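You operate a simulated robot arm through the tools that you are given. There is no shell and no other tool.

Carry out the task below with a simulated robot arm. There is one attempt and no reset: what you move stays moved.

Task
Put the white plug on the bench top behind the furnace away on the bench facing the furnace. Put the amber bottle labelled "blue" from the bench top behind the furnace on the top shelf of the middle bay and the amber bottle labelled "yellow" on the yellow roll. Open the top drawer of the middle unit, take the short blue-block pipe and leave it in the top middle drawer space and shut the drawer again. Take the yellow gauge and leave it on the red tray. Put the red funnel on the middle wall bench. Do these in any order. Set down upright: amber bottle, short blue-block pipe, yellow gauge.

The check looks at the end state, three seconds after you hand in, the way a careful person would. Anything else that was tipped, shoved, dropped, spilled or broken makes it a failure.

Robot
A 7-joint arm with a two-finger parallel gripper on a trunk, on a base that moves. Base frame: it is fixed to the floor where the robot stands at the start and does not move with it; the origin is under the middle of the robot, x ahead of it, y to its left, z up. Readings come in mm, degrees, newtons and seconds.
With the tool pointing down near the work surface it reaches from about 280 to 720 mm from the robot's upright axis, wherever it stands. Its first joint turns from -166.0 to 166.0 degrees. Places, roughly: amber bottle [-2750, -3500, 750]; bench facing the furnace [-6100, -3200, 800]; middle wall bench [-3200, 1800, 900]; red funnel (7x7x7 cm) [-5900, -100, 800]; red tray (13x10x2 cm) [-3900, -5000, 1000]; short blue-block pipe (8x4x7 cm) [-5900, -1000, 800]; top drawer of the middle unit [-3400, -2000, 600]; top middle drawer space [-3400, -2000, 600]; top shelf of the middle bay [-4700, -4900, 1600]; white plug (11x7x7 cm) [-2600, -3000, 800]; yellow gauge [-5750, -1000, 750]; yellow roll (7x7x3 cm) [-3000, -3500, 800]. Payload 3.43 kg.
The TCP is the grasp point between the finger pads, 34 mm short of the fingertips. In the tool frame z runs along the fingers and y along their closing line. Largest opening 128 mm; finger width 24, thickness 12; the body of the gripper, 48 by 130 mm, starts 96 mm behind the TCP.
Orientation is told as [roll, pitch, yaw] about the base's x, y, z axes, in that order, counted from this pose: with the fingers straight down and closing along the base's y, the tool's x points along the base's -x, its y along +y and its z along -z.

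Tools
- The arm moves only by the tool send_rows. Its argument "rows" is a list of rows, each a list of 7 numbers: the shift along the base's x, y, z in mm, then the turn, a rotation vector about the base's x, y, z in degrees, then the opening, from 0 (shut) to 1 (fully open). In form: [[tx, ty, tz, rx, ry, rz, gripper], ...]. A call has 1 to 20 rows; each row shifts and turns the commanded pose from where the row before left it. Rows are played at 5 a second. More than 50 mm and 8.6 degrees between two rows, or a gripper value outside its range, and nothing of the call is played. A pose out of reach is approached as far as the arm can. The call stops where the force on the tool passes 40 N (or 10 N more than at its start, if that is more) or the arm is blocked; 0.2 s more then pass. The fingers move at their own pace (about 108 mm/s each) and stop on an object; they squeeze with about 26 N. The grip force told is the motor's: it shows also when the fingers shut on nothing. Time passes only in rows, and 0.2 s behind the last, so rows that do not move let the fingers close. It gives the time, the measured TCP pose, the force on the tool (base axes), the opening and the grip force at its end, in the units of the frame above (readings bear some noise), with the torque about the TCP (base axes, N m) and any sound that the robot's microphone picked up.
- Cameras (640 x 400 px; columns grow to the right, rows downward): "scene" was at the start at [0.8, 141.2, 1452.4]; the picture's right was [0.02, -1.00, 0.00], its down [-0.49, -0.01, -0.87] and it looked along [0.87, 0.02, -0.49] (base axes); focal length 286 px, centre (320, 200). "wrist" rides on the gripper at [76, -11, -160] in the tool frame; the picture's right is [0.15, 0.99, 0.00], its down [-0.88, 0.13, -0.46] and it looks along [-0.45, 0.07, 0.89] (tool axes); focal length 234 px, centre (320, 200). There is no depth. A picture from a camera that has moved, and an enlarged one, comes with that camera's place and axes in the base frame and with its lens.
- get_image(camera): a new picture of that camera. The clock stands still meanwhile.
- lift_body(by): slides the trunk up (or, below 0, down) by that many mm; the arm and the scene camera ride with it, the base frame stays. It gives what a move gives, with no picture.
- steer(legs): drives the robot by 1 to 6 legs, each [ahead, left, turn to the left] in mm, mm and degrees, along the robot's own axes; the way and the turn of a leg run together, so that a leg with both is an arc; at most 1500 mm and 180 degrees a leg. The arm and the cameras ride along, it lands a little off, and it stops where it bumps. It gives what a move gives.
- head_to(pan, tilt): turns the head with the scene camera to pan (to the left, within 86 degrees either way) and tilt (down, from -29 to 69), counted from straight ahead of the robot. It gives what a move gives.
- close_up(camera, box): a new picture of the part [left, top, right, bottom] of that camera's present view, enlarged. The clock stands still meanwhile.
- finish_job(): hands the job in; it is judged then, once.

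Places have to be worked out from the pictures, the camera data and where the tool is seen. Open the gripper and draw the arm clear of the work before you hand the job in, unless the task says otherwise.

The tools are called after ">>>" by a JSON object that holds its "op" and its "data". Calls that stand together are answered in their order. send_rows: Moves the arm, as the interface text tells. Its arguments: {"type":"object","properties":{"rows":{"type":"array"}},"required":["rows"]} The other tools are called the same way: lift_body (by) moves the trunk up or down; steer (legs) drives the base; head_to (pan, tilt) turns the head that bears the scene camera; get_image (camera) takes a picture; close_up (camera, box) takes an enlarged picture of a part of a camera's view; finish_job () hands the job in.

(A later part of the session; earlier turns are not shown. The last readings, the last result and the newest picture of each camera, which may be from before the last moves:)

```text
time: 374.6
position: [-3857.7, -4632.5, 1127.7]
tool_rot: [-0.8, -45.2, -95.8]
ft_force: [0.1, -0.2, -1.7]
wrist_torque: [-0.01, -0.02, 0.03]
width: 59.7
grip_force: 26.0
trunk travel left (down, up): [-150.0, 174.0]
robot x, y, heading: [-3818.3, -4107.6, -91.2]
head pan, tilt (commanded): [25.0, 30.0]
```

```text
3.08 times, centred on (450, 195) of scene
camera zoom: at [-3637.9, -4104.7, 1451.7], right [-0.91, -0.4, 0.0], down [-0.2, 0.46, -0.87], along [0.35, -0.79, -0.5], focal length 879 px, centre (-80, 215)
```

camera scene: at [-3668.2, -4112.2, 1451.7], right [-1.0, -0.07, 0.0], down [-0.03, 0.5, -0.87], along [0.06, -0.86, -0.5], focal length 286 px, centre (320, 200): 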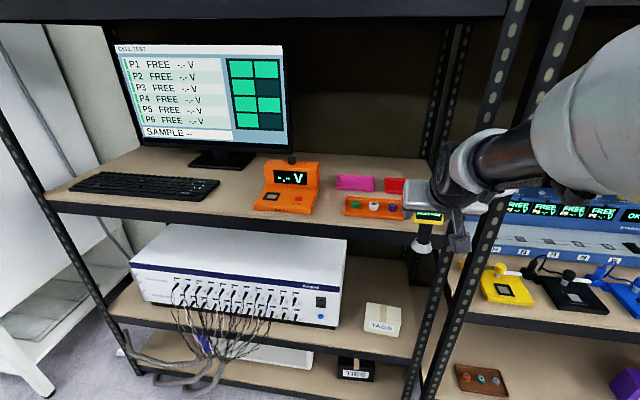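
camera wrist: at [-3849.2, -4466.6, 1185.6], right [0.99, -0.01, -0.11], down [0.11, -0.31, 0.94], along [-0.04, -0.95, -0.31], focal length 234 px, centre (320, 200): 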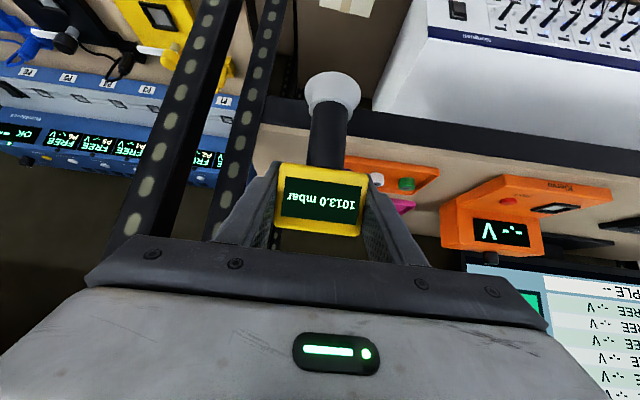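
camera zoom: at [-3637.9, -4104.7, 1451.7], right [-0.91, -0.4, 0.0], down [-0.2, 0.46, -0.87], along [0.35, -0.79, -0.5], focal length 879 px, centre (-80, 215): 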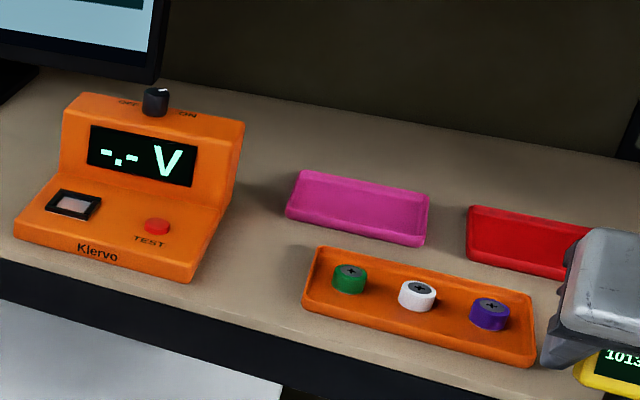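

The tray spans about x -3823…-3953, y -4911…-5013. I raise the gauge, rotate the approach to az≈-110° to keep clear of the post, shift left and drive in over the shelf.

>>> {"op": "send_rows", "data": {"rows": [[0, 0, 25, 0, 0, -7, 0], [0, 0, 25, 0, 0, -7, 0], [0, 0, 0, 0, 0, 0, 0]]}}

>>> {"op": "steer", "data": {"legs": [[0, 85, 1], [200, 0, 0]]}}

>>> {"op": "get_image", "data": {"camera": "scene"}}

>>> {"op": "get_image", "data": {"camera": "wrist"}}

```text
time: 375.4
position: [-3857.7, -4630.4, 1178.4]
tool_rot: [-0.8, -45.2, -109.7]
ft_force: [-0.4, 0.6, -2.5]
wrist_torque: [-0.04, 0.03, -0.01]
width: 59.5
grip_force: 26.7
trunk travel left (down, up): [-150.0, 174.0]
robot x, y, heading: [-3815.8, -4109.3, -91.0]
head pan, tilt (commanded): [25.0, 30.0]
```

```text
time: 378.1
position: [-3763.5, -4835.0, 1178.6]
tool_rot: [-0.7, -45.2, -108.8]
ft_force: [-0.2, 0.6, -1.9]
wrist_torque: [-0.02, 0.03, 0.01]
width: 59.5
grip_force: 26.2
trunk travel left (down, up): [-150.0, 174.0]
robot x, y, heading: [-3732.7, -4308.2, -90.0]
head pan, tilt (commanded): [25.0, 30.0]
```

```text
taken
camera scene: at [-3553.0, -4304.1, 1451.7], right [-0.91, -0.42, 0.0], down [-0.21, 0.45, -0.87], along [0.36, -0.79, -0.5], focal length 286 px, centre (320, 200)
```

scene: 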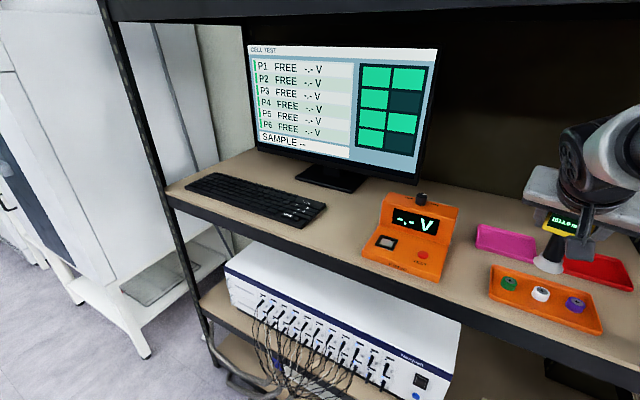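

```text
taken
camera wrist: at [-3718.2, -4673.4, 1236.0], right [0.97, -0.23, -0.11], down [0.03, -0.33, 0.94], along [-0.25, -0.92, -0.31], focal length 234 px, centre (320, 200)
```

wrist: 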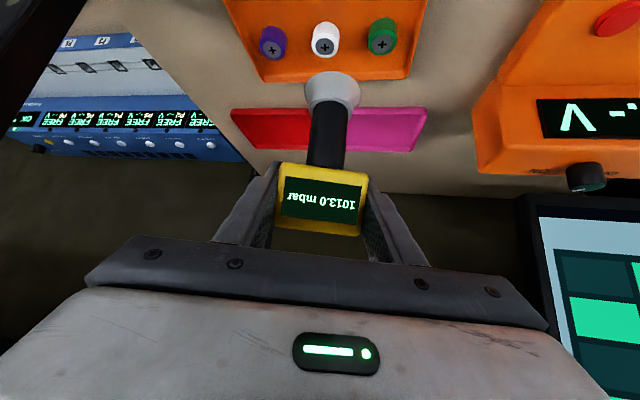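

The tray is seen clearly; gauge base target ≈(-3882,-4960), so TCP target ≈(-3887,-4976). I drive 50 mm closer and move the arm above the tray.

>>> {"op": "steer", "data": {"legs": [[50, 0, 0]]}}

>>> {"op": "send_rows", "data": {"rows": [[-30, -22, 0, 0, 0, 0, 0], [-30, -22, 0, 0, 0, 0, 0], [-30, -22, 0, 0, 0, 0, 0], [-30, -22, 0, 0, 0, 0, 0], [0, 0, 0, 0, 0, 0, 0]]}}

>>> {"op": "get_image", "data": {"camera": "scene"}}

>>> {"op": "get_image", "data": {"camera": "wrist"}}

```text
time: 379.2
position: [-3765.1, -4884.7, 1178.2]
tool_rot: [-0.7, -45.1, -109.1]
ft_force: [-0.2, 0.6, -1.5]
wrist_torque: [-0.03, -0.03, -0.01]
width: 59.7
grip_force: 25.8
trunk travel left (down, up): [-150.0, 174.0]
robot x, y, heading: [-3731.1, -4357.4, -90.7]
head pan, tilt (commanded): [25.0, 30.0]
stopped in leg 1: the robot was blocked; the commanded pose is now the measured one
```

```text
time: 380.4
position: [-3884.7, -4972.4, 1175.5]
tool_rot: [-0.8, -45.1, -109.0]
ft_force: [0.0, 0.3, -1.2]
wrist_torque: [-0.03, -0.01, 0.02]
width: 59.7
grip_force: 26.0
trunk travel left (down, up): [-150.0, 174.0]
robot x, y, heading: [-3730.8, -4361.1, -90.5]
head pan, tilt (commanded): [25.0, 30.0]
```

```text
taken
camera scene: at [-3552.2, -4356.1, 1451.8], right [-0.91, -0.42, 0.0], down [-0.21, 0.46, -0.87], along [0.36, -0.79, -0.5], focal length 286 px, centre (320, 200)
```

scene: 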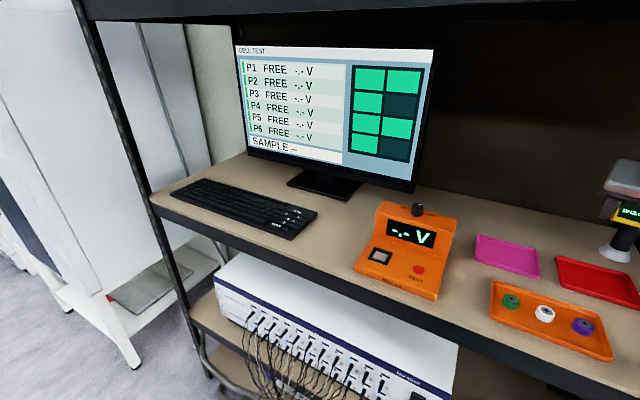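

```text
taken
camera wrist: at [-3838.2, -4812.0, 1234.4], right [0.97, -0.23, -0.11], down [0.03, -0.33, 0.94], along [-0.26, -0.92, -0.31], focal length 234 px, centre (320, 200)
```

wrist: 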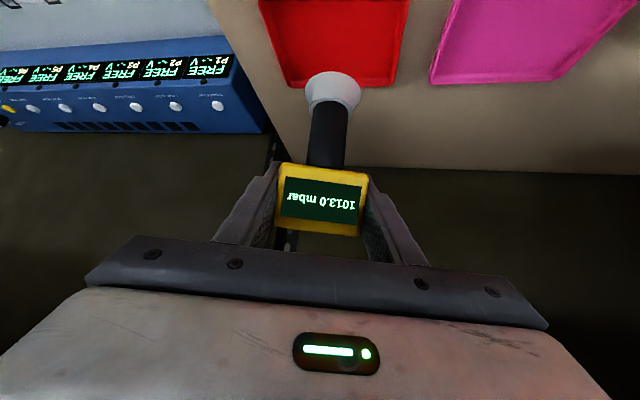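

The gauge base hovers over the red tray. I shift (-8,-10) mm to centre and lower most of the way.

>>> {"op": "send_rows", "data": {"rows": [[-8, -10, -10, 0, 0, 0, 0], [0, 0, -20, 0, 0, 0, 0], [0, 0, -15, 0, 0, 0, 0], [0, 0, 0, 0, 0, 0, 0]]}}

>>> {"op": "head_to", "data": {"pan": 10, "tilt": 35}}

>>> {"op": "get_image", "data": {"camera": "scene"}}

>>> {"op": "get_image", "data": {"camera": "wrist"}}

```text
time: 381.4
position: [-3894.2, -4980.6, 1131.6]
tool_rot: [-0.7, -45.1, -109.1]
ft_force: [-0.3, 0.0, -2.1]
wrist_torque: [-0.05, 0.02, 0.01]
width: 59.7
grip_force: 25.7
trunk travel left (down, up): [-150.0, 174.0]
robot x, y, heading: [-3732.6, -4362.9, -90.4]
head pan, tilt (commanded): [25.0, 30.0]
```

```text
time: 382.2
position: [-3893.3, -4980.2, 1131.1]
tool_rot: [-0.8, -45.0, -109.1]
ft_force: [0.0, -0.3, -2.9]
wrist_torque: [0.0, 0.03, 0.03]
width: 59.8
grip_force: 25.9
trunk travel left (down, up): [-150.0, 174.0]
robot x, y, heading: [-3729.4, -4362.4, -90.4]
head pan, tilt (commanded): [10.0, 35.0]
```

```text
taken
camera scene: at [-3574.9, -4360.4, 1444.0], right [-0.99, -0.17, 0.0], down [-0.1, 0.57, -0.82], along [0.14, -0.81, -0.57], focal length 286 px, centre (320, 200)
```

scene: 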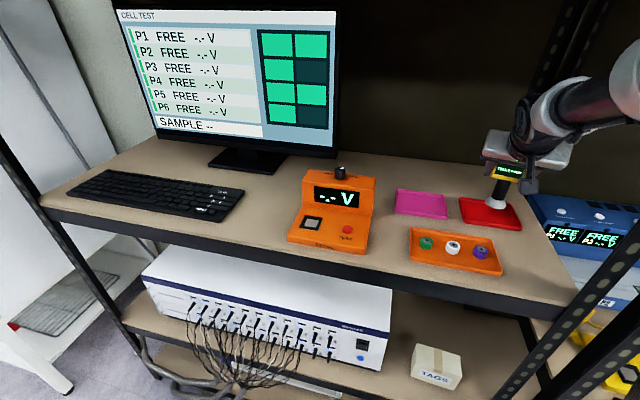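

```text
taken
camera wrist: at [-3847.7, -4820.8, 1189.8], right [0.97, -0.23, -0.11], down [0.03, -0.33, 0.94], along [-0.26, -0.92, -0.31], focal length 234 px, centre (320, 200)
```

wrist: 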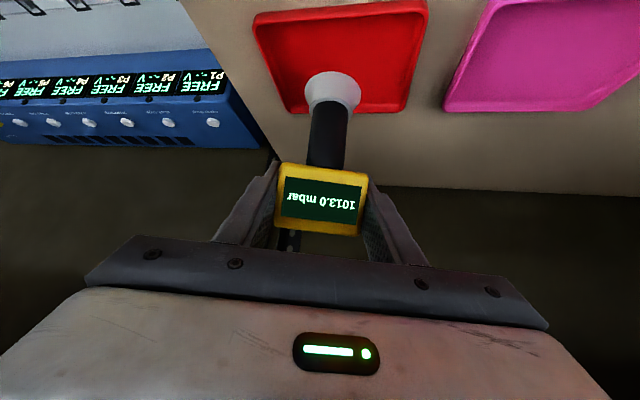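

>>> {"op": "close_up", "data": {"camera": "scene", "box": [440, 130, 560, 250]}}

>>> {"op": "send_rows", "data": {"rows": [[0, 0, -10, 0, 0, 0, 0], [0, 0, 0, 0, 0, 0, 0]]}}

>>> {"op": "close_up", "data": {"camera": "scene", "box": [440, 130, 560, 250]}}

```text
3.33 times, centred on (500, 190) of scene
camera zoom: at [-3574.9, -4360.4, 1444.0], right [-0.99, -0.17, 0.0], down [-0.1, 0.57, -0.82], along [0.14, -0.81, -0.57], focal length 953 px, centre (-280, 233)
```

zoom: 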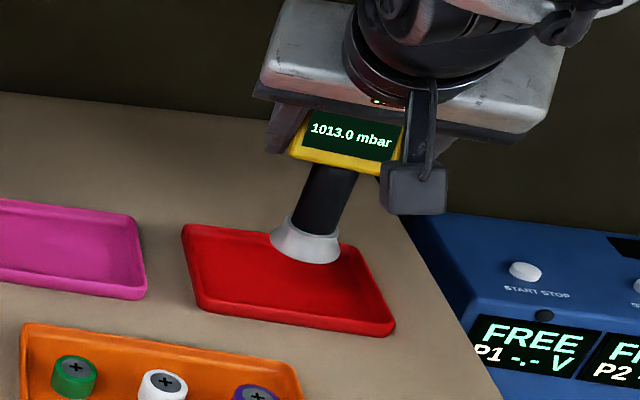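

```text
time: 382.8
position: [-3893.2, -4980.6, 1122.1]
tool_rot: [-0.8, -45.1, -109.1]
ft_force: [-0.2, -0.2, -2.6]
wrist_torque: [-0.01, 0.0, 0.0]
width: 59.5
grip_force: 25.7
trunk travel left (down, up): [-150.0, 174.0]
robot x, y, heading: [-3726.8, -4362.0, -90.7]
head pan, tilt (commanded): [10.0, 35.0]
```

```text
3.33 times, centred on (500, 190) of scene
camera zoom: at [-3575.0, -4360.5, 1444.0], right [-0.99, -0.17, 0.0], down [-0.1, 0.57, -0.82], along [0.14, -0.81, -0.57], focal length 953 px, centre (-280, 233)
```

zoom: 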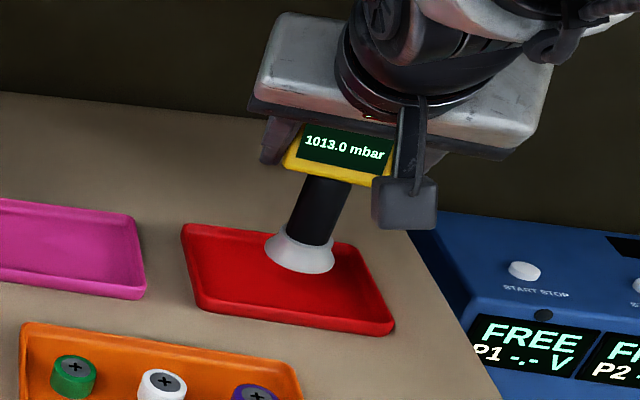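

>>> {"op": "send_rows", "data": {"rows": [[0, 0, -5, 0, 0, 0, 0], [0, 0, 0, 0, 0, 0, 0]]}}

>>> {"op": "send_rows", "data": {"rows": [[0, 0, -3, 0, 0, 0, 0], [0, 0, 0, 0, 0, 0, 0]]}}

```text
time: 383.4
position: [-3894.3, -4982.7, 1118.2]
tool_rot: [-0.7, -45.1, -109.2]
ft_force: [-0.2, 0.4, -2.1]
wrist_torque: [-0.01, 0.03, -0.01]
width: 59.5
grip_force: 26.5
trunk travel left (down, up): [-150.0, 174.0]
robot x, y, heading: [-3732.3, -4359.6, -90.7]
head pan, tilt (commanded): [10.0, 35.0]
```

```text
time: 384.0
position: [-3894.2, -4982.4, 1115.2]
tool_rot: [-0.7, -45.1, -109.1]
ft_force: [0.5, 0.2, -1.6]
wrist_torque: [-0.04, 0.0, 0.03]
width: 59.8
grip_force: 25.9
trunk travel left (down, up): [-150.0, 174.0]
robot x, y, heading: [-3730.4, -4363.0, -90.6]
head pan, tilt (commanded): [10.0, 35.0]
```

>>> {"op": "send_rows", "data": {"rows": [[0, 0, -3, 0, 0, 0, 0], [0, 0, 0, 0, 0, 0, 0]]}}

>>> {"op": "close_up", "data": {"camera": "scene", "box": [450, 150, 550, 250]}}

```text
time: 384.6
position: [-3893.4, -4982.7, 1111.6]
tool_rot: [-0.7, -45.2, -109.1]
ft_force: [-0.1, -0.3, -0.9]
wrist_torque: [-0.02, 0.0, 0.03]
width: 59.5
grip_force: 26.0
trunk travel left (down, up): [-150.0, 174.0]
robot x, y, heading: [-3728.9, -4360.1, -90.5]
head pan, tilt (commanded): [10.0, 35.0]
```

```text
4.00 times, centred on (500, 200) of scene
camera zoom: at [-3575.0, -4360.5, 1444.0], right [-0.99, -0.17, 0.0], down [-0.1, 0.57, -0.82], along [0.14, -0.81, -0.57], focal length 1143 px, centre (-400, 200)
```

zoom: 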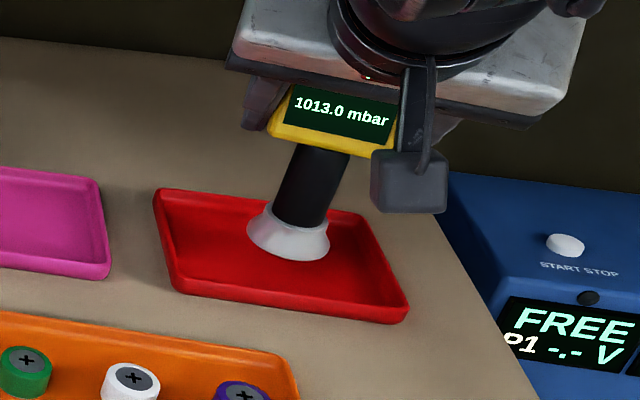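

>>> {"op": "send_rows", "data": {"rows": [[0, 0, -2, 0, 0, 0, 0], [0, 0, 0, 0, 0, 0, 0]]}}

>>> {"op": "send_rows", "data": {"rows": [[0, 0, -2, 0, 0, 0, 0], [0, 0, 0, 0, 0, 0, 0]]}}

```text
time: 385.2
position: [-3893.2, -4982.7, 1109.4]
tool_rot: [-0.6, -45.2, -109.1]
ft_force: [0.7, 0.3, -1.4]
wrist_torque: [-0.02, -0.01, -0.01]
width: 59.5
grip_force: 25.3
trunk travel left (down, up): [-150.0, 174.0]
robot x, y, heading: [-3729.7, -4361.5, -90.5]
head pan, tilt (commanded): [10.0, 35.0]
```

```text
time: 385.8
position: [-3893.3, -4981.0, 1107.9]
tool_rot: [-0.7, -45.1, -109.1]
ft_force: [-0.5, -0.5, -1.3]
wrist_torque: [-0.03, 0.01, 0.04]
width: 59.6
grip_force: 25.2
trunk travel left (down, up): [-150.0, 174.0]
robot x, y, heading: [-3729.1, -4364.0, -90.3]
head pan, tilt (commanded): [10.0, 35.0]
```

>>> {"op": "send_rows", "data": {"rows": [[0, 0, -2, 0, 0, 0, 0], [0, 0, 0, 0, 0, 0, 0]]}}

>>> {"op": "send_rows", "data": {"rows": [[0, 0, -2, 0, 0, 0, 0], [0, 0, 0, 0, 0, 0, 0]]}}

>>> {"op": "close_up", "data": {"camera": "scene", "box": [450, 150, 550, 250]}}

```text
time: 386.4
position: [-3893.5, -4982.9, 1104.5]
tool_rot: [-0.7, -45.1, -109.1]
ft_force: [0.0, 0.6, -1.5]
wrist_torque: [-0.05, 0.01, 0.02]
width: 59.7
grip_force: 26.1
trunk travel left (down, up): [-150.0, 174.0]
robot x, y, heading: [-3729.8, -4359.5, -90.3]
head pan, tilt (commanded): [10.0, 35.0]
```

```text
time: 387.0
position: [-3893.8, -4980.9, 1103.1]
tool_rot: [-0.7, -45.1, -109.1]
ft_force: [0.3, 0.4, -1.2]
wrist_torque: [-0.01, 0.0, -0.01]
width: 59.6
grip_force: 25.9
trunk travel left (down, up): [-150.0, 174.0]
robot x, y, heading: [-3731.8, -4363.4, -90.3]
head pan, tilt (commanded): [10.0, 35.0]
```

```text
4.00 times, centred on (500, 200) of scene
camera zoom: at [-3575.0, -4360.4, 1444.0], right [-0.99, -0.17, 0.0], down [-0.1, 0.57, -0.82], along [0.14, -0.81, -0.57], focal length 1143 px, centre (-400, 200)
```

zoom: 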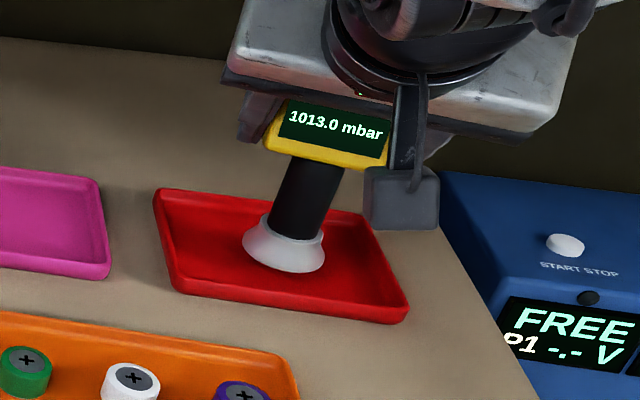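

The base is still ~10 mm above the tray floor. I continue down in small steps.

>>> {"op": "send_rows", "data": {"rows": [[0, 0, -3, 0, 0, 0, 0], [0, 0, -2, 0, 0, 0, 0], [0, 0, 0, 0, 0, 0, 0]]}}

>>> {"op": "send_rows", "data": {"rows": [[0, 0, -3, 0, 0, 0, 0], [0, 0, 0, 0, 0, 0, 0]]}}

```text
time: 387.8
position: [-3894.0, -4980.7, 1099.7]
tool_rot: [-0.6, -45.1, -109.1]
ft_force: [0.4, -1.6, -1.2]
wrist_torque: [-0.05, -0.01, -0.01]
width: 59.9
grip_force: 26.6
trunk travel left (down, up): [-150.0, 174.0]
robot x, y, heading: [-3730.1, -4363.8, -90.2]
head pan, tilt (commanded): [10.0, 35.0]
```

```text
time: 388.4
position: [-3893.4, -4982.7, 1094.6]
tool_rot: [-0.7, -45.1, -109.2]
ft_force: [0.1, -0.2, -1.8]
wrist_torque: [-0.03, 0.02, -0.01]
width: 59.8
grip_force: 26.5
trunk travel left (down, up): [-150.0, 174.0]
robot x, y, heading: [-3729.9, -4361.8, -90.6]
head pan, tilt (commanded): [10.0, 35.0]
```

>>> {"op": "send_rows", "data": {"rows": [[0, 0, -2, 0, 0, 0, 0], [0, 0, 0, 0, 0, 0, 0]]}}

>>> {"op": "send_rows", "data": {"rows": [[0, 0, -2, 0, 0, 0, 0], [0, 0, 0, 0, 0, 0, 0]]}}

>>> {"op": "close_up", "data": {"camera": "scene", "box": [450, 150, 550, 250]}}

```text
time: 389.0
position: [-3893.9, -4983.0, 1093.6]
tool_rot: [-0.8, -45.1, -109.1]
ft_force: [-0.4, -0.5, -1.6]
wrist_torque: [-0.02, 0.02, 0.01]
width: 59.8
grip_force: 26.4
trunk travel left (down, up): [-150.0, 174.0]
robot x, y, heading: [-3731.8, -4361.4, -90.4]
head pan, tilt (commanded): [10.0, 35.0]
```

```text
time: 389.6
position: [-3894.1, -4982.6, 1091.0]
tool_rot: [-0.7, -45.1, -109.1]
ft_force: [-0.4, -0.3, -1.4]
wrist_torque: [-0.02, -0.01, -0.01]
width: 59.7
grip_force: 25.8
trunk travel left (down, up): [-150.0, 174.0]
robot x, y, heading: [-3728.4, -4362.4, -90.5]
head pan, tilt (commanded): [10.0, 35.0]
```

```text
4.00 times, centred on (500, 200) of scene
camera zoom: at [-3575.0, -4360.4, 1444.0], right [-0.99, -0.17, 0.0], down [-0.1, 0.57, -0.82], along [0.14, -0.81, -0.57], focal length 1143 px, centre (-400, 200)
```

zoom: 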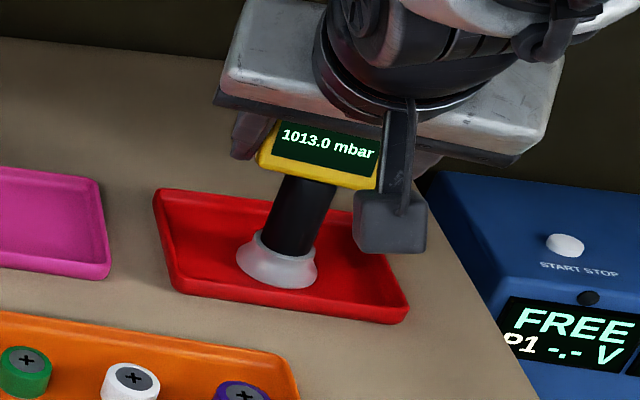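

>>> {"op": "send_rows", "data": {"rows": [[0, -8, 0, 0, 0, 0, 0], [0, 0, -2, 0, 0, 0, 0], [0, 0, 0, 0, 0, 0, 0]]}}

>>> {"op": "send_rows", "data": {"rows": [[0, 0, -2, 0, 0, 0, 0], [0, 0, 0, 0, 0, 0, 0]]}}

```text
time: 390.4
position: [-3894.9, -4989.2, 1091.3]
tool_rot: [-0.7, -45.2, -109.1]
ft_force: [-0.5, 1.0, 6.2]
wrist_torque: [0.14, -0.14, 0.04]
width: 60.1
grip_force: 26.1
trunk travel left (down, up): [-150.0, 174.0]
robot x, y, heading: [-3734.9, -4360.8, -90.5]
head pan, tilt (commanded): [10.0, 35.0]
```

```text
time: 391.0
position: [-3894.7, -4990.1, 1091.4]
tool_rot: [-0.6, -45.6, -109.1]
ft_force: [0.3, 0.0, 16.9]
wrist_torque: [0.27, -0.44, -0.02]
width: 59.6
grip_force: 25.9
trunk travel left (down, up): [-150.0, 174.0]
robot x, y, heading: [-3728.8, -4365.8, -90.1]
head pan, tilt (commanded): [10.0, 35.0]
```

Contact with the tray floor at z≈1091. I relieve 2 mm and open slowly.

>>> {"op": "send_rows", "data": {"rows": [[0, 0, 2, 0, 0, 0, 0], [0, 0, 0, 0, 0, 0, 0.47], [0, 0, 0, 0, 0, 0, 0.5], [0, 0, 0, 0, 0, 0, 0.55], [0, 0, 0, 0, 0, 0, 0.65], [0, 0, 0, 0, 0, 0, 0.7], [0, 0, 0, 0, 0, 0, 0.7]]}}

>>> {"op": "close_up", "data": {"camera": "scene", "box": [450, 150, 550, 250]}}

>>> {"op": "get_image", "data": {"camera": "wrist"}}

```text
time: 392.6
position: [-3894.7, -4990.1, 1089.0]
tool_rot: [-0.6, -45.2, -109.1]
ft_force: [0.8, 0.0, -0.7]
wrist_torque: [0.03, -0.01, 0.01]
width: 89.8
grip_force: 0.1
trunk travel left (down, up): [-150.0, 174.0]
robot x, y, heading: [-3727.6, -4361.4, -90.6]
head pan, tilt (commanded): [10.0, 35.0]
```

```text
4.00 times, centred on (500, 200) of scene
camera zoom: at [-3575.0, -4360.3, 1444.0], right [-0.99, -0.17, 0.0], down [-0.1, 0.57, -0.82], along [0.14, -0.81, -0.57], focal length 1143 px, centre (-400, 200)
```

zoom: 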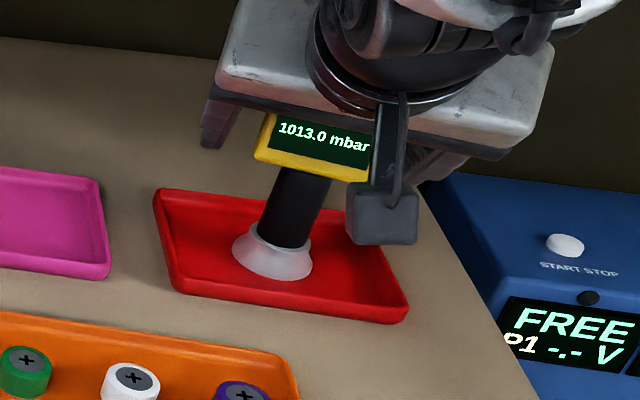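

```text
taken
camera wrist: at [-3847.6, -4830.2, 1148.1], right [0.97, -0.23, -0.11], down [0.03, -0.33, 0.94], along [-0.26, -0.92, -0.31], focal length 234 px, centre (320, 200)
```

wrist: 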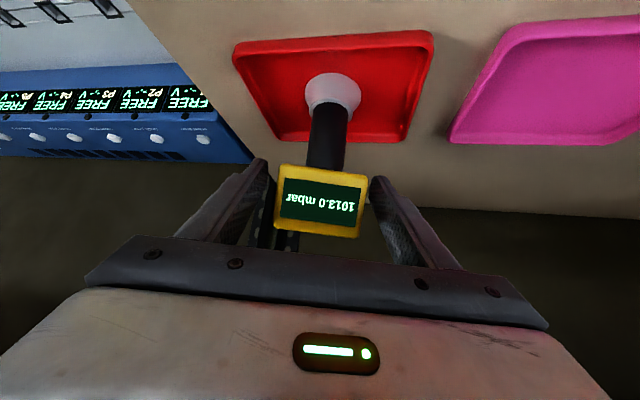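

The gauge stands upright in the red tray. I retreat along the tool axis and then back the base out.

>>> {"op": "send_rows", "data": {"rows": [[3, 10, 10.5, 0, 0, 0, 0.75], [6.9, 20, 21, 0, 0, 0, 0.8], [6.9, 20, 21, 0, 0, 0, 0.8], [6.9, 20, 21, 0, 0, 0, 0.8], [8, 25, 15, 0, 0, 0, 0.8], [10, 30, 0, 0, 0, 0, 0.8], [0, 0, 0, 0, 0, 0, 0.8]]}}

>>> {"op": "get_image", "data": {"camera": "scene"}}

>>> {"op": "get_image", "data": {"camera": "wrist"}}

```text
time: 394.2
position: [-3850.4, -4864.8, 1181.7]
tool_rot: [-0.8, -45.0, -109.1]
ft_force: [0.8, 0.9, -0.1]
wrist_torque: [0.02, 0.0, -0.01]
width: 102.3
grip_force: 0.1
trunk travel left (down, up): [-150.0, 174.0]
robot x, y, heading: [-3729.1, -4362.4, -90.4]
head pan, tilt (commanded): [10.0, 35.0]
```

```text
taken
camera scene: at [-3574.9, -4360.0, 1443.9], right [-0.99, -0.17, 0.0], down [-0.1, 0.57, -0.82], along [0.14, -0.81, -0.57], focal length 286 px, centre (320, 200)
```

scene: 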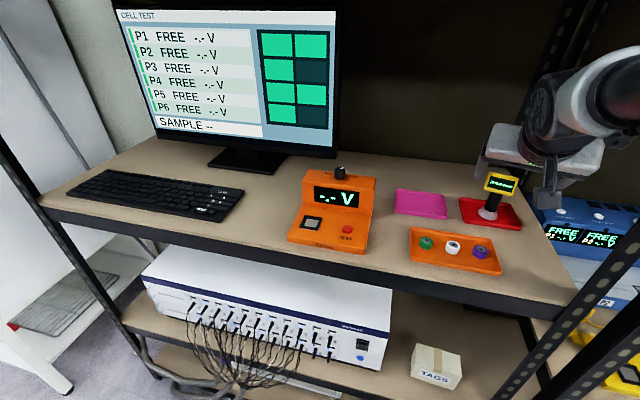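

```text
taken
camera wrist: at [-3805.5, -4704.9, 1240.1], right [0.97, -0.23, -0.11], down [0.03, -0.33, 0.94], along [-0.26, -0.92, -0.31], focal length 234 px, centre (320, 200)
```

wrist: 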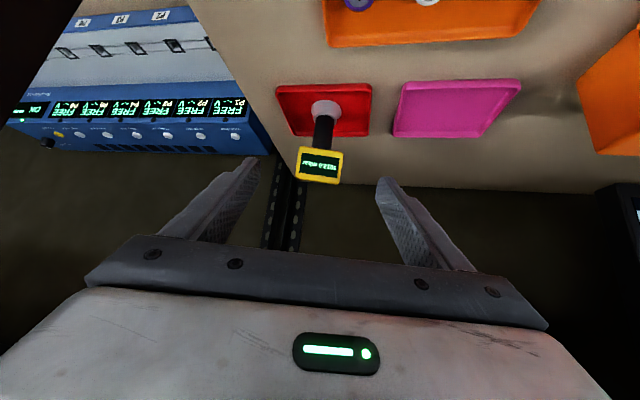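

Gauge placed. I back out of the bay and restore the arm to the tool-down travel pose with the head turned aside.

>>> {"op": "steer", "data": {"legs": [[-320, 0, 0]]}}

>>> {"op": "head_to", "data": {"pan": 70, "tilt": 25}}

>>> {"op": "send_rows", "data": {"rows": [[15, 8, -3, 7.09, -2.45, 0, 1], [15, 8, -3, 7.09, -2.45, 0, 1], [15, 8, -3, 7.09, -2.45, 0, 1], [15, 8, -3, 7.09, -2.45, 0, 1], [15, 8, -3, 7.09, -2.45, 0, 1], [15, 8, -3, 7.09, -2.45, 0, 1], [20, 10, -5, 0, 0, 6.3, 1], [20, 10, -5, 0, 0, 6.3, 1], [20, 10, -5, 0, 0, 6.3, 1], [0, 0, 0, 0, 0, 0, 1]]}}

>>> {"op": "get_image", "data": {"camera": "scene"}}

```text
time: 396.3
position: [-3849.1, -4549.5, 1181.6]
tool_rot: [-0.7, -45.1, -108.9]
ft_force: [0.9, -0.6, 1.1]
wrist_torque: [-0.03, 0.0, 0.03]
width: 102.5
grip_force: 0.0
trunk travel left (down, up): [-150.0, 174.0]
robot x, y, heading: [-3731.1, -4049.6, -90.1]
head pan, tilt (commanded): [10.0, 35.0]
```

```text
time: 397.6
position: [-3848.6, -4549.8, 1181.1]
tool_rot: [-0.6, -45.1, -108.9]
ft_force: [-0.6, 0.2, -0.7]
wrist_torque: [0.01, 0.0, -0.01]
width: 102.4
grip_force: 0.1
trunk travel left (down, up): [-150.0, 174.0]
robot x, y, heading: [-3731.3, -4041.9, -89.9]
head pan, tilt (commanded): [70.0, 25.0]
```

```text
time: 399.8
position: [-3698.8, -4472.9, 1148.4]
tool_rot: [-0.6, -0.1, -90.0]
ft_force: [0.1, 0.3, 0.6]
wrist_torque: [-0.01, -0.01, -0.01]
width: 128.1
grip_force: 0.1
trunk travel left (down, up): [-150.0, 174.0]
robot x, y, heading: [-3729.5, -4048.3, -90.1]
head pan, tilt (commanded): [70.0, 25.0]
```

```text
taken
camera scene: at [-3501.6, -3989.9, 1459.7], right [-0.35, -0.94, 0.0], down [-0.4, 0.15, -0.91], along [0.85, -0.31, -0.42], focal length 286 px, centre (320, 200)
```

scene: 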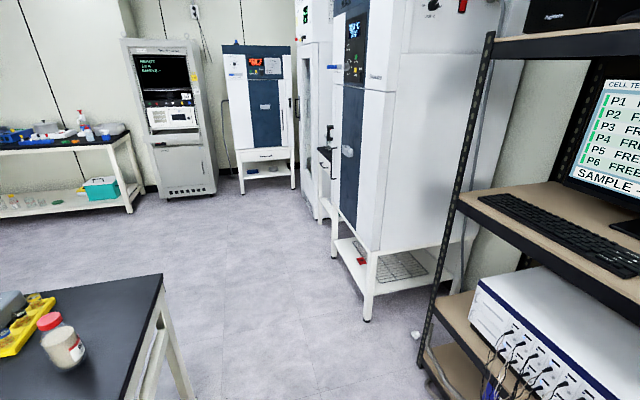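

Now I drive to the open area west of the furnace bench and face +x to inspect the drawer units.

>>> {"op": "steer", "data": {"legs": [[0, -1050, 0], [-500, 0, 0], [0, 0, 90]]}}

>>> {"op": "head_to", "data": {"pan": 20, "tilt": 20}}

>>> {"op": "get_image", "data": {"camera": "scene"}}

>>> {"op": "head_to", "data": {"pan": 75, "tilt": 20}}

>>> {"op": "get_image", "data": {"camera": "scene"}}

```text
time: 416.9
position: [-4375.8, -3500.1, 1149.3]
tool_rot: [-0.6, -0.2, -0.8]
ft_force: [-0.4, -1.2, 0.7]
wrist_torque: [0.02, 0.0, -0.01]
width: 128.2
grip_force: 0.1
trunk travel left (down, up): [-150.0, 174.0]
robot x, y, heading: [-4803.4, -3524.1, -1.2]
head pan, tilt (commanded): [70.0, 25.0]
```

```text
time: 418.1
position: [-4374.3, -3499.3, 1149.4]
tool_rot: [-0.6, -0.1, -0.8]
ft_force: [0.4, 0.5, -0.5]
wrist_torque: [-0.03, -0.02, -0.02]
width: 128.1
grip_force: 0.1
trunk travel left (down, up): [-150.0, 174.0]
robot x, y, heading: [-4802.1, -3525.0, -1.1]
head pan, tilt (commanded): [20.0, 20.0]
```

```text
taken
camera scene: at [-4800.7, -3352.5, 1467.8], right [0.33, -0.95, 0.0], down [-0.32, -0.11, -0.94], along [0.89, 0.31, -0.34], focal length 286 px, centre (320, 200)
```

scene: 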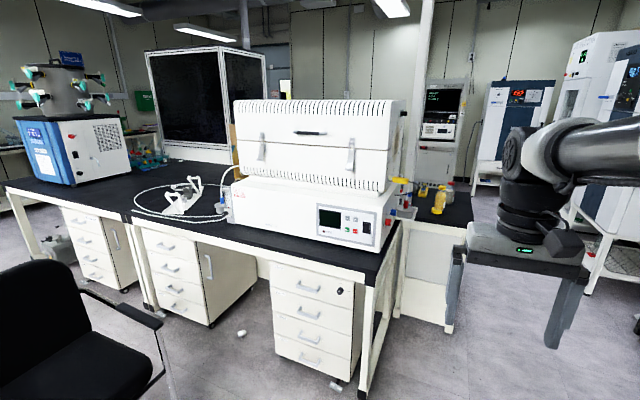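

```text
time: 419.4
position: [-4375.5, -3501.2, 1147.3]
tool_rot: [-0.5, -0.1, -0.8]
ft_force: [0.0, -0.2, -0.4]
wrist_torque: [-0.03, 0.04, -0.01]
width: 128.0
grip_force: 0.0
trunk travel left (down, up): [-150.0, 174.0]
robot x, y, heading: [-4806.5, -3523.1, -1.0]
head pan, tilt (commanded): [75.0, 20.0]
```

```text
taken
camera scene: at [-4863.0, -3293.4, 1467.8], right [0.96, -0.28, 0.0], down [-0.09, -0.33, -0.94], along [0.26, 0.9, -0.34], focal length 286 px, centre (320, 200)
```

scene: 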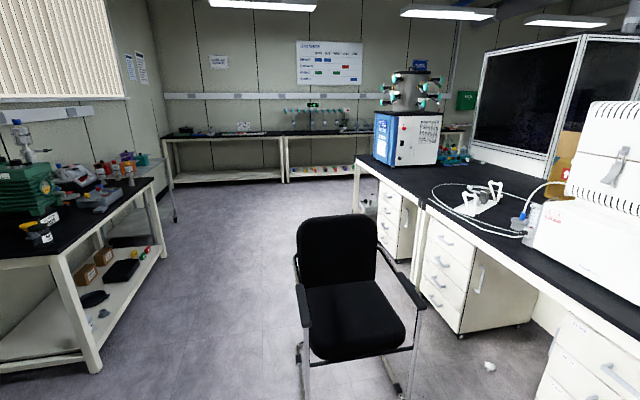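

Three drawer units are visible; the middle unit's top-drawer handle is at ≈(-3634,-1947,620), facing west. The chair blocks the direct spot, so I go round it on the west side to the north of the chair.

>>> {"op": "steer", "data": {"legs": [[-320, 0, 1], [0, 1000, 0], [0, 950, 0]]}}

>>> {"op": "head_to", "data": {"pan": 0, "tilt": 25}}

>>> {"op": "get_image", "data": {"camera": "scene"}}

```text
time: 440.2
position: [-4681.3, -1536.9, 1148.9]
tool_rot: [-0.6, -0.1, -0.8]
ft_force: [-0.3, -0.9, 0.5]
wrist_torque: [-0.01, 0.01, 0.0]
width: 127.9
grip_force: 0.2
trunk travel left (down, up): [-150.0, 174.0]
robot x, y, heading: [-5106.3, -1559.4, -1.0]
head pan, tilt (commanded): [75.0, 20.0]
```

```text
time: 441.7
position: [-4681.1, -1536.1, 1148.0]
tool_rot: [-0.6, -0.1, -0.8]
ft_force: [0.1, -0.3, 0.1]
wrist_torque: [0.0, 0.01, -0.01]
width: 127.8
grip_force: 0.0
trunk travel left (down, up): [-150.0, 174.0]
robot x, y, heading: [-5108.4, -1559.9, -1.2]
head pan, tilt (commanded): [0.0, 25.0]
```

```text
taken
camera scene: at [-5103.2, -1420.9, 1459.7], right [-0.02, -1.0, 0.0], down [-0.42, 0.01, -0.91], along [0.91, -0.01, -0.42], focal length 286 px, centre (320, 200)
```

scene: 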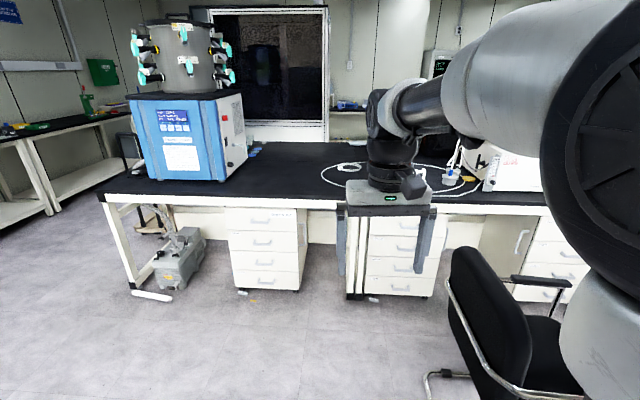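

The middle unit's top-drawer handle triangulates to ≈(-3650,-1967,633); the bench front is rotated ~5°. Let me zoom on the handle.

>>> {"op": "close_up", "data": {"camera": "scene", "box": [330, 180, 470, 310]}}

>>> {"op": "close_up", "data": {"camera": "scene", "box": [210, 190, 330, 300]}}

```text
3.08 times, centred on (400, 245) of scene
camera zoom: at [-5103.2, -1420.9, 1459.7], right [-0.02, -1.0, 0.0], down [-0.42, 0.01, -0.91], along [0.91, -0.01, -0.42], focal length 879 px, centre (74, 62)
```

zoom: 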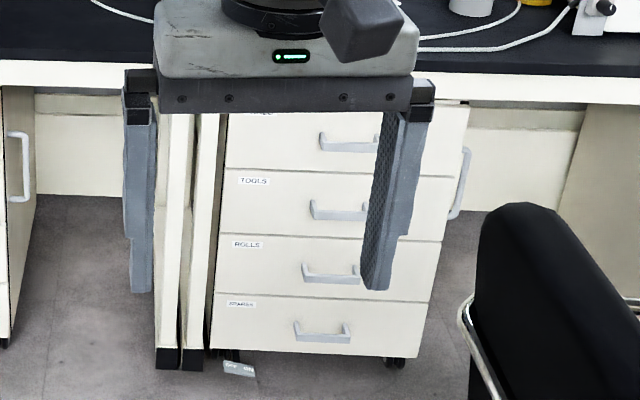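

```text
3.64 times, centred on (270, 245) of scene
camera zoom: at [-5103.2, -1420.9, 1459.7], right [-0.02, -1.0, 0.0], down [-0.42, 0.01, -0.91], along [0.91, -0.01, -0.42], focal length 1039 px, centre (502, 36)
```

zoom: 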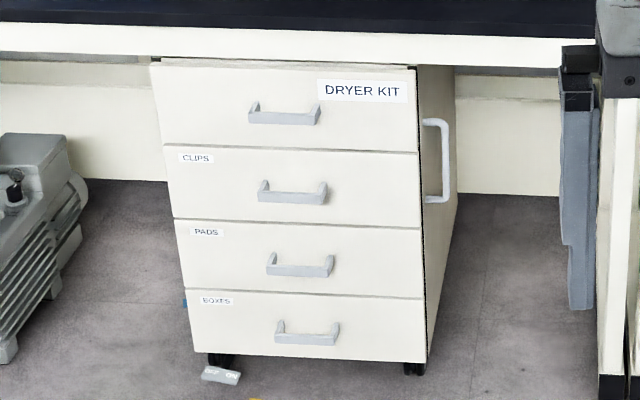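

The drawers have U-shaped bar handles. I drive to about (-4235,-1630), north of the chair, for a close look.

>>> {"op": "steer", "data": {"legs": [[860, -30, 1]]}}

>>> {"op": "head_to", "data": {"pan": -20, "tilt": 45}}

>>> {"op": "get_image", "data": {"camera": "scene"}}

>>> {"op": "get_image", "data": {"camera": "wrist"}}

```text
time: 446.2
position: [-3816.0, -1559.7, 1148.6]
tool_rot: [-0.6, 0.0, 0.6]
ft_force: [-0.1, -0.1, -0.1]
wrist_torque: [0.05, 0.01, 0.02]
width: 128.1
grip_force: 0.0
trunk travel left (down, up): [-150.0, 174.0]
robot x, y, heading: [-4240.2, -1591.7, 0.3]
head pan, tilt (commanded): [0.0, 25.0]
```

```text
time: 447.1
position: [-3816.0, -1560.6, 1149.1]
tool_rot: [-0.6, -0.1, 0.7]
ft_force: [0.5, -0.6, 0.0]
wrist_torque: [0.02, -0.01, 0.05]
width: 128.0
grip_force: 0.1
trunk travel left (down, up): [-150.0, 174.0]
robot x, y, heading: [-4241.4, -1592.2, 0.4]
head pan, tilt (commanded): [-20.0, 45.0]
```

```text
taken
camera scene: at [-4255.8, -1482.7, 1429.2], right [-0.33, -0.94, 0.0], down [-0.67, 0.24, -0.71], along [0.67, -0.24, -0.71], focal length 286 px, centre (320, 200)
```

scene: 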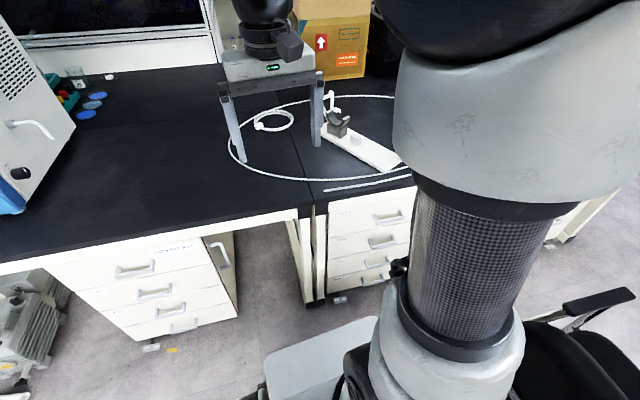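

```text
taken
camera wrist: at [-3891.7, -1571.5, 1306.9], right [-0.16, 0.99, -0.01], down [0.88, 0.14, 0.46], along [0.45, 0.06, -0.89], focal length 234 px, centre (320, 200)
```

wrist: 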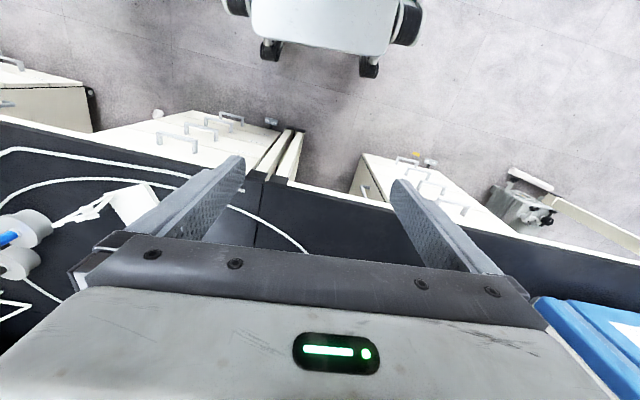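

>>> {"op": "close_up", "data": {"camera": "wrist", "box": [110, 90, 310, 200]}}

>>> {"op": "close_up", "data": {"camera": "scene", "box": [290, 170, 430, 310]}}

```text
3.20 times, centred on (210, 145) of wrist
camera zoom: at [-3891.7, -1571.5, 1306.9], right [-0.16, 0.99, -0.01], down [0.88, 0.14, 0.46], along [0.45, 0.06, -0.89], focal length 749 px, centre (672, 376)
```

zoom: 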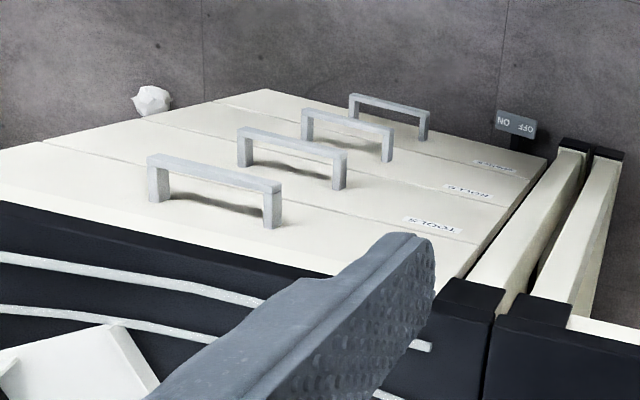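

```text
2.86 times, centred on (360, 240) of scene
camera zoom: at [-4255.8, -1482.7, 1429.2], right [-0.33, -0.94, 0.0], down [-0.67, 0.24, -0.71], along [0.67, -0.24, -0.71], focal length 816 px, centre (206, 86)
```

zoom: 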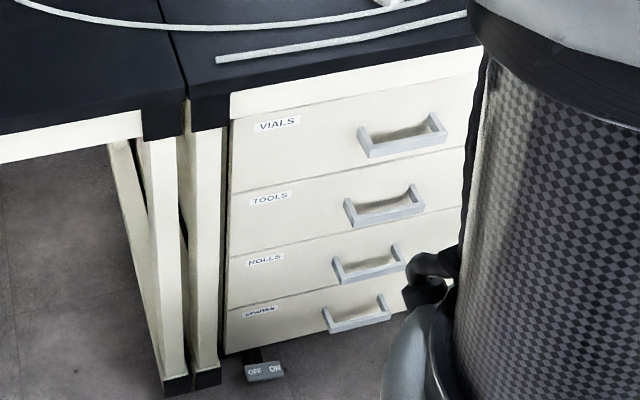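

The bench top overhangs the handle, so I'll grip the bar from the front with the tool 30° below horizontal and the fingers closing vertically. I shift right, lower the trunk, and tilt the tool forward in free space.

>>> {"op": "steer", "data": {"legs": [[0, -80, 0]]}}

>>> {"op": "lift_body", "data": {"by": -150}}

>>> {"op": "head_to", "data": {"pan": 60, "tilt": 40}}

>>> {"op": "send_rows", "data": {"rows": [[-5, -15, -10, -0.68, -7.47, -3, 1], [-5, -15, -10, -0.68, -7.47, -3, 1], [-5, -15, -10, -0.68, -7.47, 0, 1], [-5, -15, -10, -0.68, -7.47, 0, 1], [-5, -15, -10, -0.68, -7.47, 0, 1], [-5, -15, -10, -0.68, -7.47, 0, 1], [-5, -15, -10, -0.68, -7.47, 0, 1], [-5, -15, -10, -0.68, -7.47, 0, 1], [0, 0, 0, 0, 0, 0, 1]]}}

```text
time: 448.5
position: [-3815.4, -1639.4, 1148.2]
tool_rot: [-0.6, 0.0, 0.6]
ft_force: [1.2, -0.6, 0.1]
wrist_torque: [0.02, 0.01, 0.03]
width: 127.9
grip_force: 0.1
trunk travel left (down, up): [-150.0, 174.0]
robot x, y, heading: [-4243.0, -1672.9, 0.3]
head pan, tilt (commanded): [-20.0, 45.0]
```

```text
time: 450.3
position: [-3816.1, -1639.4, 998.9]
tool_rot: [-0.7, -0.1, 0.6]
ft_force: [0.2, 1.3, 0.4]
wrist_torque: [-0.02, -0.02, 0.04]
width: 128.3
grip_force: 0.1
trunk travel left (down, up): [0.0, 324.0]
robot x, y, heading: [-4242.0, -1676.3, 0.7]
head pan, tilt (commanded): [-20.0, 45.0]
```

```text
time: 451.8
position: [-3815.5, -1639.2, 997.5]
tool_rot: [-0.6, -0.1, 0.7]
ft_force: [0.2, -0.2, 0.0]
wrist_torque: [0.03, -0.01, 0.0]
width: 128.0
grip_force: 0.0
trunk travel left (down, up): [0.0, 324.0]
robot x, y, heading: [-4243.1, -1674.9, 0.5]
head pan, tilt (commanded): [60.0, 40.0]
```

```text
time: 453.8
position: [-3795.9, -1780.2, 965.1]
tool_rot: [-1.0, -60.0, -5.4]
ft_force: [-0.2, -0.3, -0.3]
wrist_torque: [-0.03, -0.04, 0.01]
width: 127.8
grip_force: 0.1
out of reach, approached as far as the arm can: row 7, 8
trunk travel left (down, up): [0.0, 324.0]
robot x, y, heading: [-4243.1, -1676.8, 0.5]
head pan, tilt (commanded): [60.0, 40.0]
```

>>> {"op": "send_rows", "data": {"rows": [[0, -14, 0, 7.06, -0.64, -4.09, 1], [0, -14, 0, 7.06, -0.64, -4.09, 1], [0, -14, 0, 7.06, -0.64, -4.09, 1], [0, -14, 0, 7.06, -0.64, -4.09, 1], [0, -14, 0, 7.06, -0.64, -4.09, 1], [0, -14, 0, 7.06, -0.64, -4.09, 1], [0, -14, 0, 7.06, -0.64, -4.09, 1], [0, -14, 0, 7.06, -0.64, -4.09, 1], [0, -14, 0, 7.06, -0.64, -4.09, 1], [0, -14, 0, 7.06, -0.64, -4.09, 1], [0, -14, 0, 7.06, -0.64, -4.09, 1], [0, 0, 0, 0, 0, 0, 1]]}}

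>>> {"op": "head_to", "data": {"pan": -10, "tilt": 50}}

>>> {"op": "get_image", "data": {"camera": "scene"}}

>>> {"op": "get_image", "data": {"camera": "wrist"}}

```text
time: 456.4
position: [-3796.9, -1933.7, 965.6]
tool_rot: [58.6, 0.3, -95.3]
ft_force: [-0.2, -0.5, 0.1]
wrist_torque: [0.0, 0.02, -0.01]
width: 127.7
grip_force: 0.2
trunk travel left (down, up): [0.0, 324.0]
robot x, y, heading: [-4244.6, -1672.7, 0.4]
head pan, tilt (commanded): [60.0, 40.0]
```

```text
time: 457.8
position: [-3797.4, -1933.5, 966.0]
tool_rot: [58.6, 0.1, -95.3]
ft_force: [0.5, 0.0, -0.3]
wrist_torque: [-0.01, 0.0, 0.0]
width: 127.9
grip_force: 0.0
trunk travel left (down, up): [0.0, 324.0]
robot x, y, heading: [-4244.6, -1671.6, 0.4]
head pan, tilt (commanded): [-10.0, 50.0]
```

```text
taken
camera scene: at [-4256.0, -1547.4, 1272.2], right [-0.17, -0.99, 0.0], down [-0.76, 0.13, -0.64], along [0.63, -0.11, -0.77], focal length 286 px, centre (320, 200)
```

scene: 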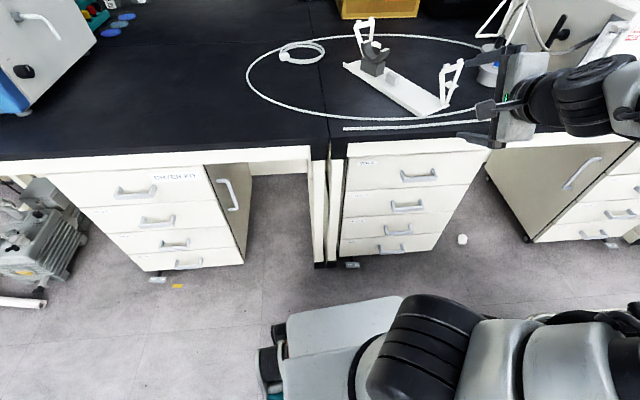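

```text
taken
camera wrist: at [-3931.2, -1845.6, 1038.1], right [0.53, 0.1, 0.84], down [-0.4, -0.85, 0.35], along [0.75, -0.52, -0.41], focal length 234 px, centre (320, 200)
```

wrist: 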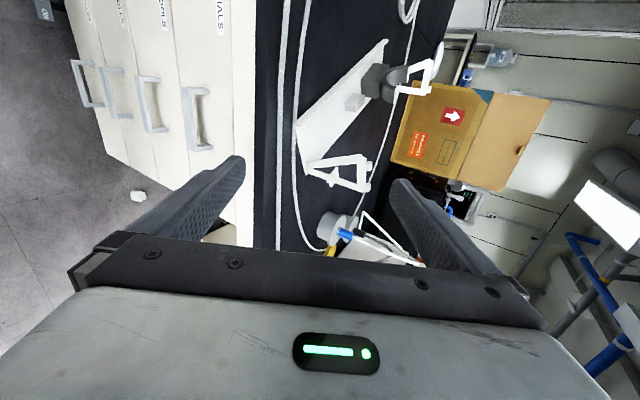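

>>> {"op": "close_up", "data": {"camera": "scene", "box": [330, 130, 510, 250]}}

>>> {"op": "close_up", "data": {"camera": "wrist", "box": [60, 0, 260, 180]}}

```text
3.33 times, centred on (420, 190) of scene
camera zoom: at [-4256.0, -1547.4, 1272.2], right [-0.17, -0.99, 0.0], down [-0.76, 0.13, -0.64], along [0.63, -0.11, -0.77], focal length 953 px, centre (-13, 233)
```

zoom: 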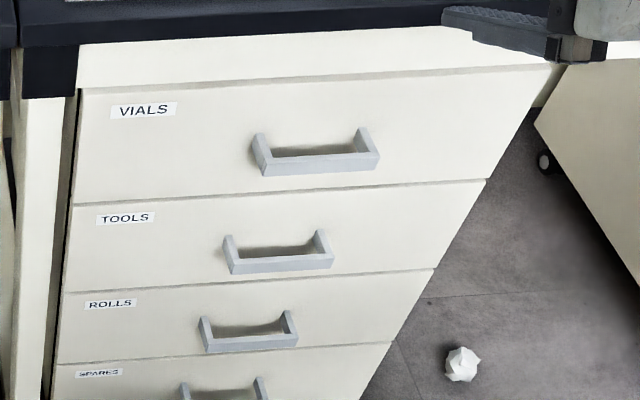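

```text
2.22 times, centred on (160, 90) of wrist
camera zoom: at [-3931.2, -1845.6, 1038.1], right [0.53, 0.1, 0.84], down [-0.4, -0.85, 0.35], along [0.75, -0.52, -0.41], focal length 520 px, centre (676, 444)
```

zoom: 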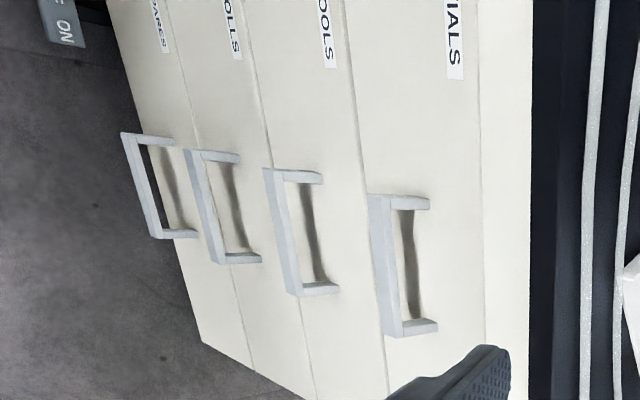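

Best fit for the bar: centre ≈(-3677,-1970,612), direction ~5° off y. I narrow the fingers and descend in front of the bench to a pre-grasp point.

>>> {"op": "send_rows", "data": {"rows": [[3, -4.5, -48, 0, 0, 0, 0.3], [3, -4.5, -48, 0, 0, 0, 0.3], [3, -4.5, -48, 0, 0, 0, 0.3], [3, -4.5, -48, 0, 0, 0, 0.3], [3, -4.5, -48, 0, 0, 0, 0.3], [3, -4.5, -48, 0, 0, 0, 0.3], [0, 0, 0, 0, 0, 0, 0.3]]}}

>>> {"op": "get_image", "data": {"camera": "wrist"}}

>>> {"op": "get_image", "data": {"camera": "scene"}}

```text
time: 459.4
position: [-3780.8, -1960.6, 677.1]
tool_rot: [58.7, 0.1, -95.2]
ft_force: [0.3, 0.6, -0.3]
wrist_torque: [0.02, -0.02, 0.02]
width: 38.5
grip_force: 0.0
trunk travel left (down, up): [0.0, 324.0]
robot x, y, heading: [-4240.7, -1674.5, 0.5]
head pan, tilt (commanded): [-10.0, 50.0]
```

```text
taken
camera wrist: at [-3915.1, -1873.8, 749.7], right [0.53, 0.1, 0.84], down [-0.4, -0.85, 0.35], along [0.75, -0.52, -0.41], focal length 234 px, centre (320, 200)
```

wrist: 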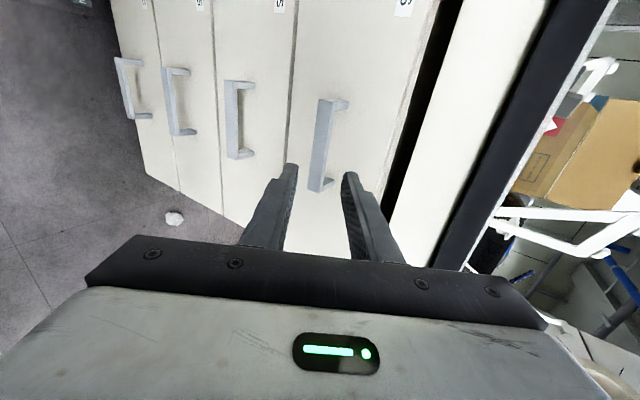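

```text
taken
camera scene: at [-4256.0, -1547.4, 1272.2], right [-0.17, -0.99, 0.0], down [-0.76, 0.13, -0.64], along [0.63, -0.11, -0.77], focal length 286 px, centre (320, 200)
```

scene: 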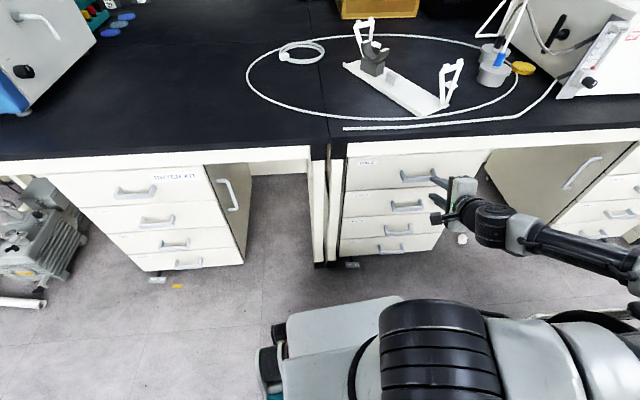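

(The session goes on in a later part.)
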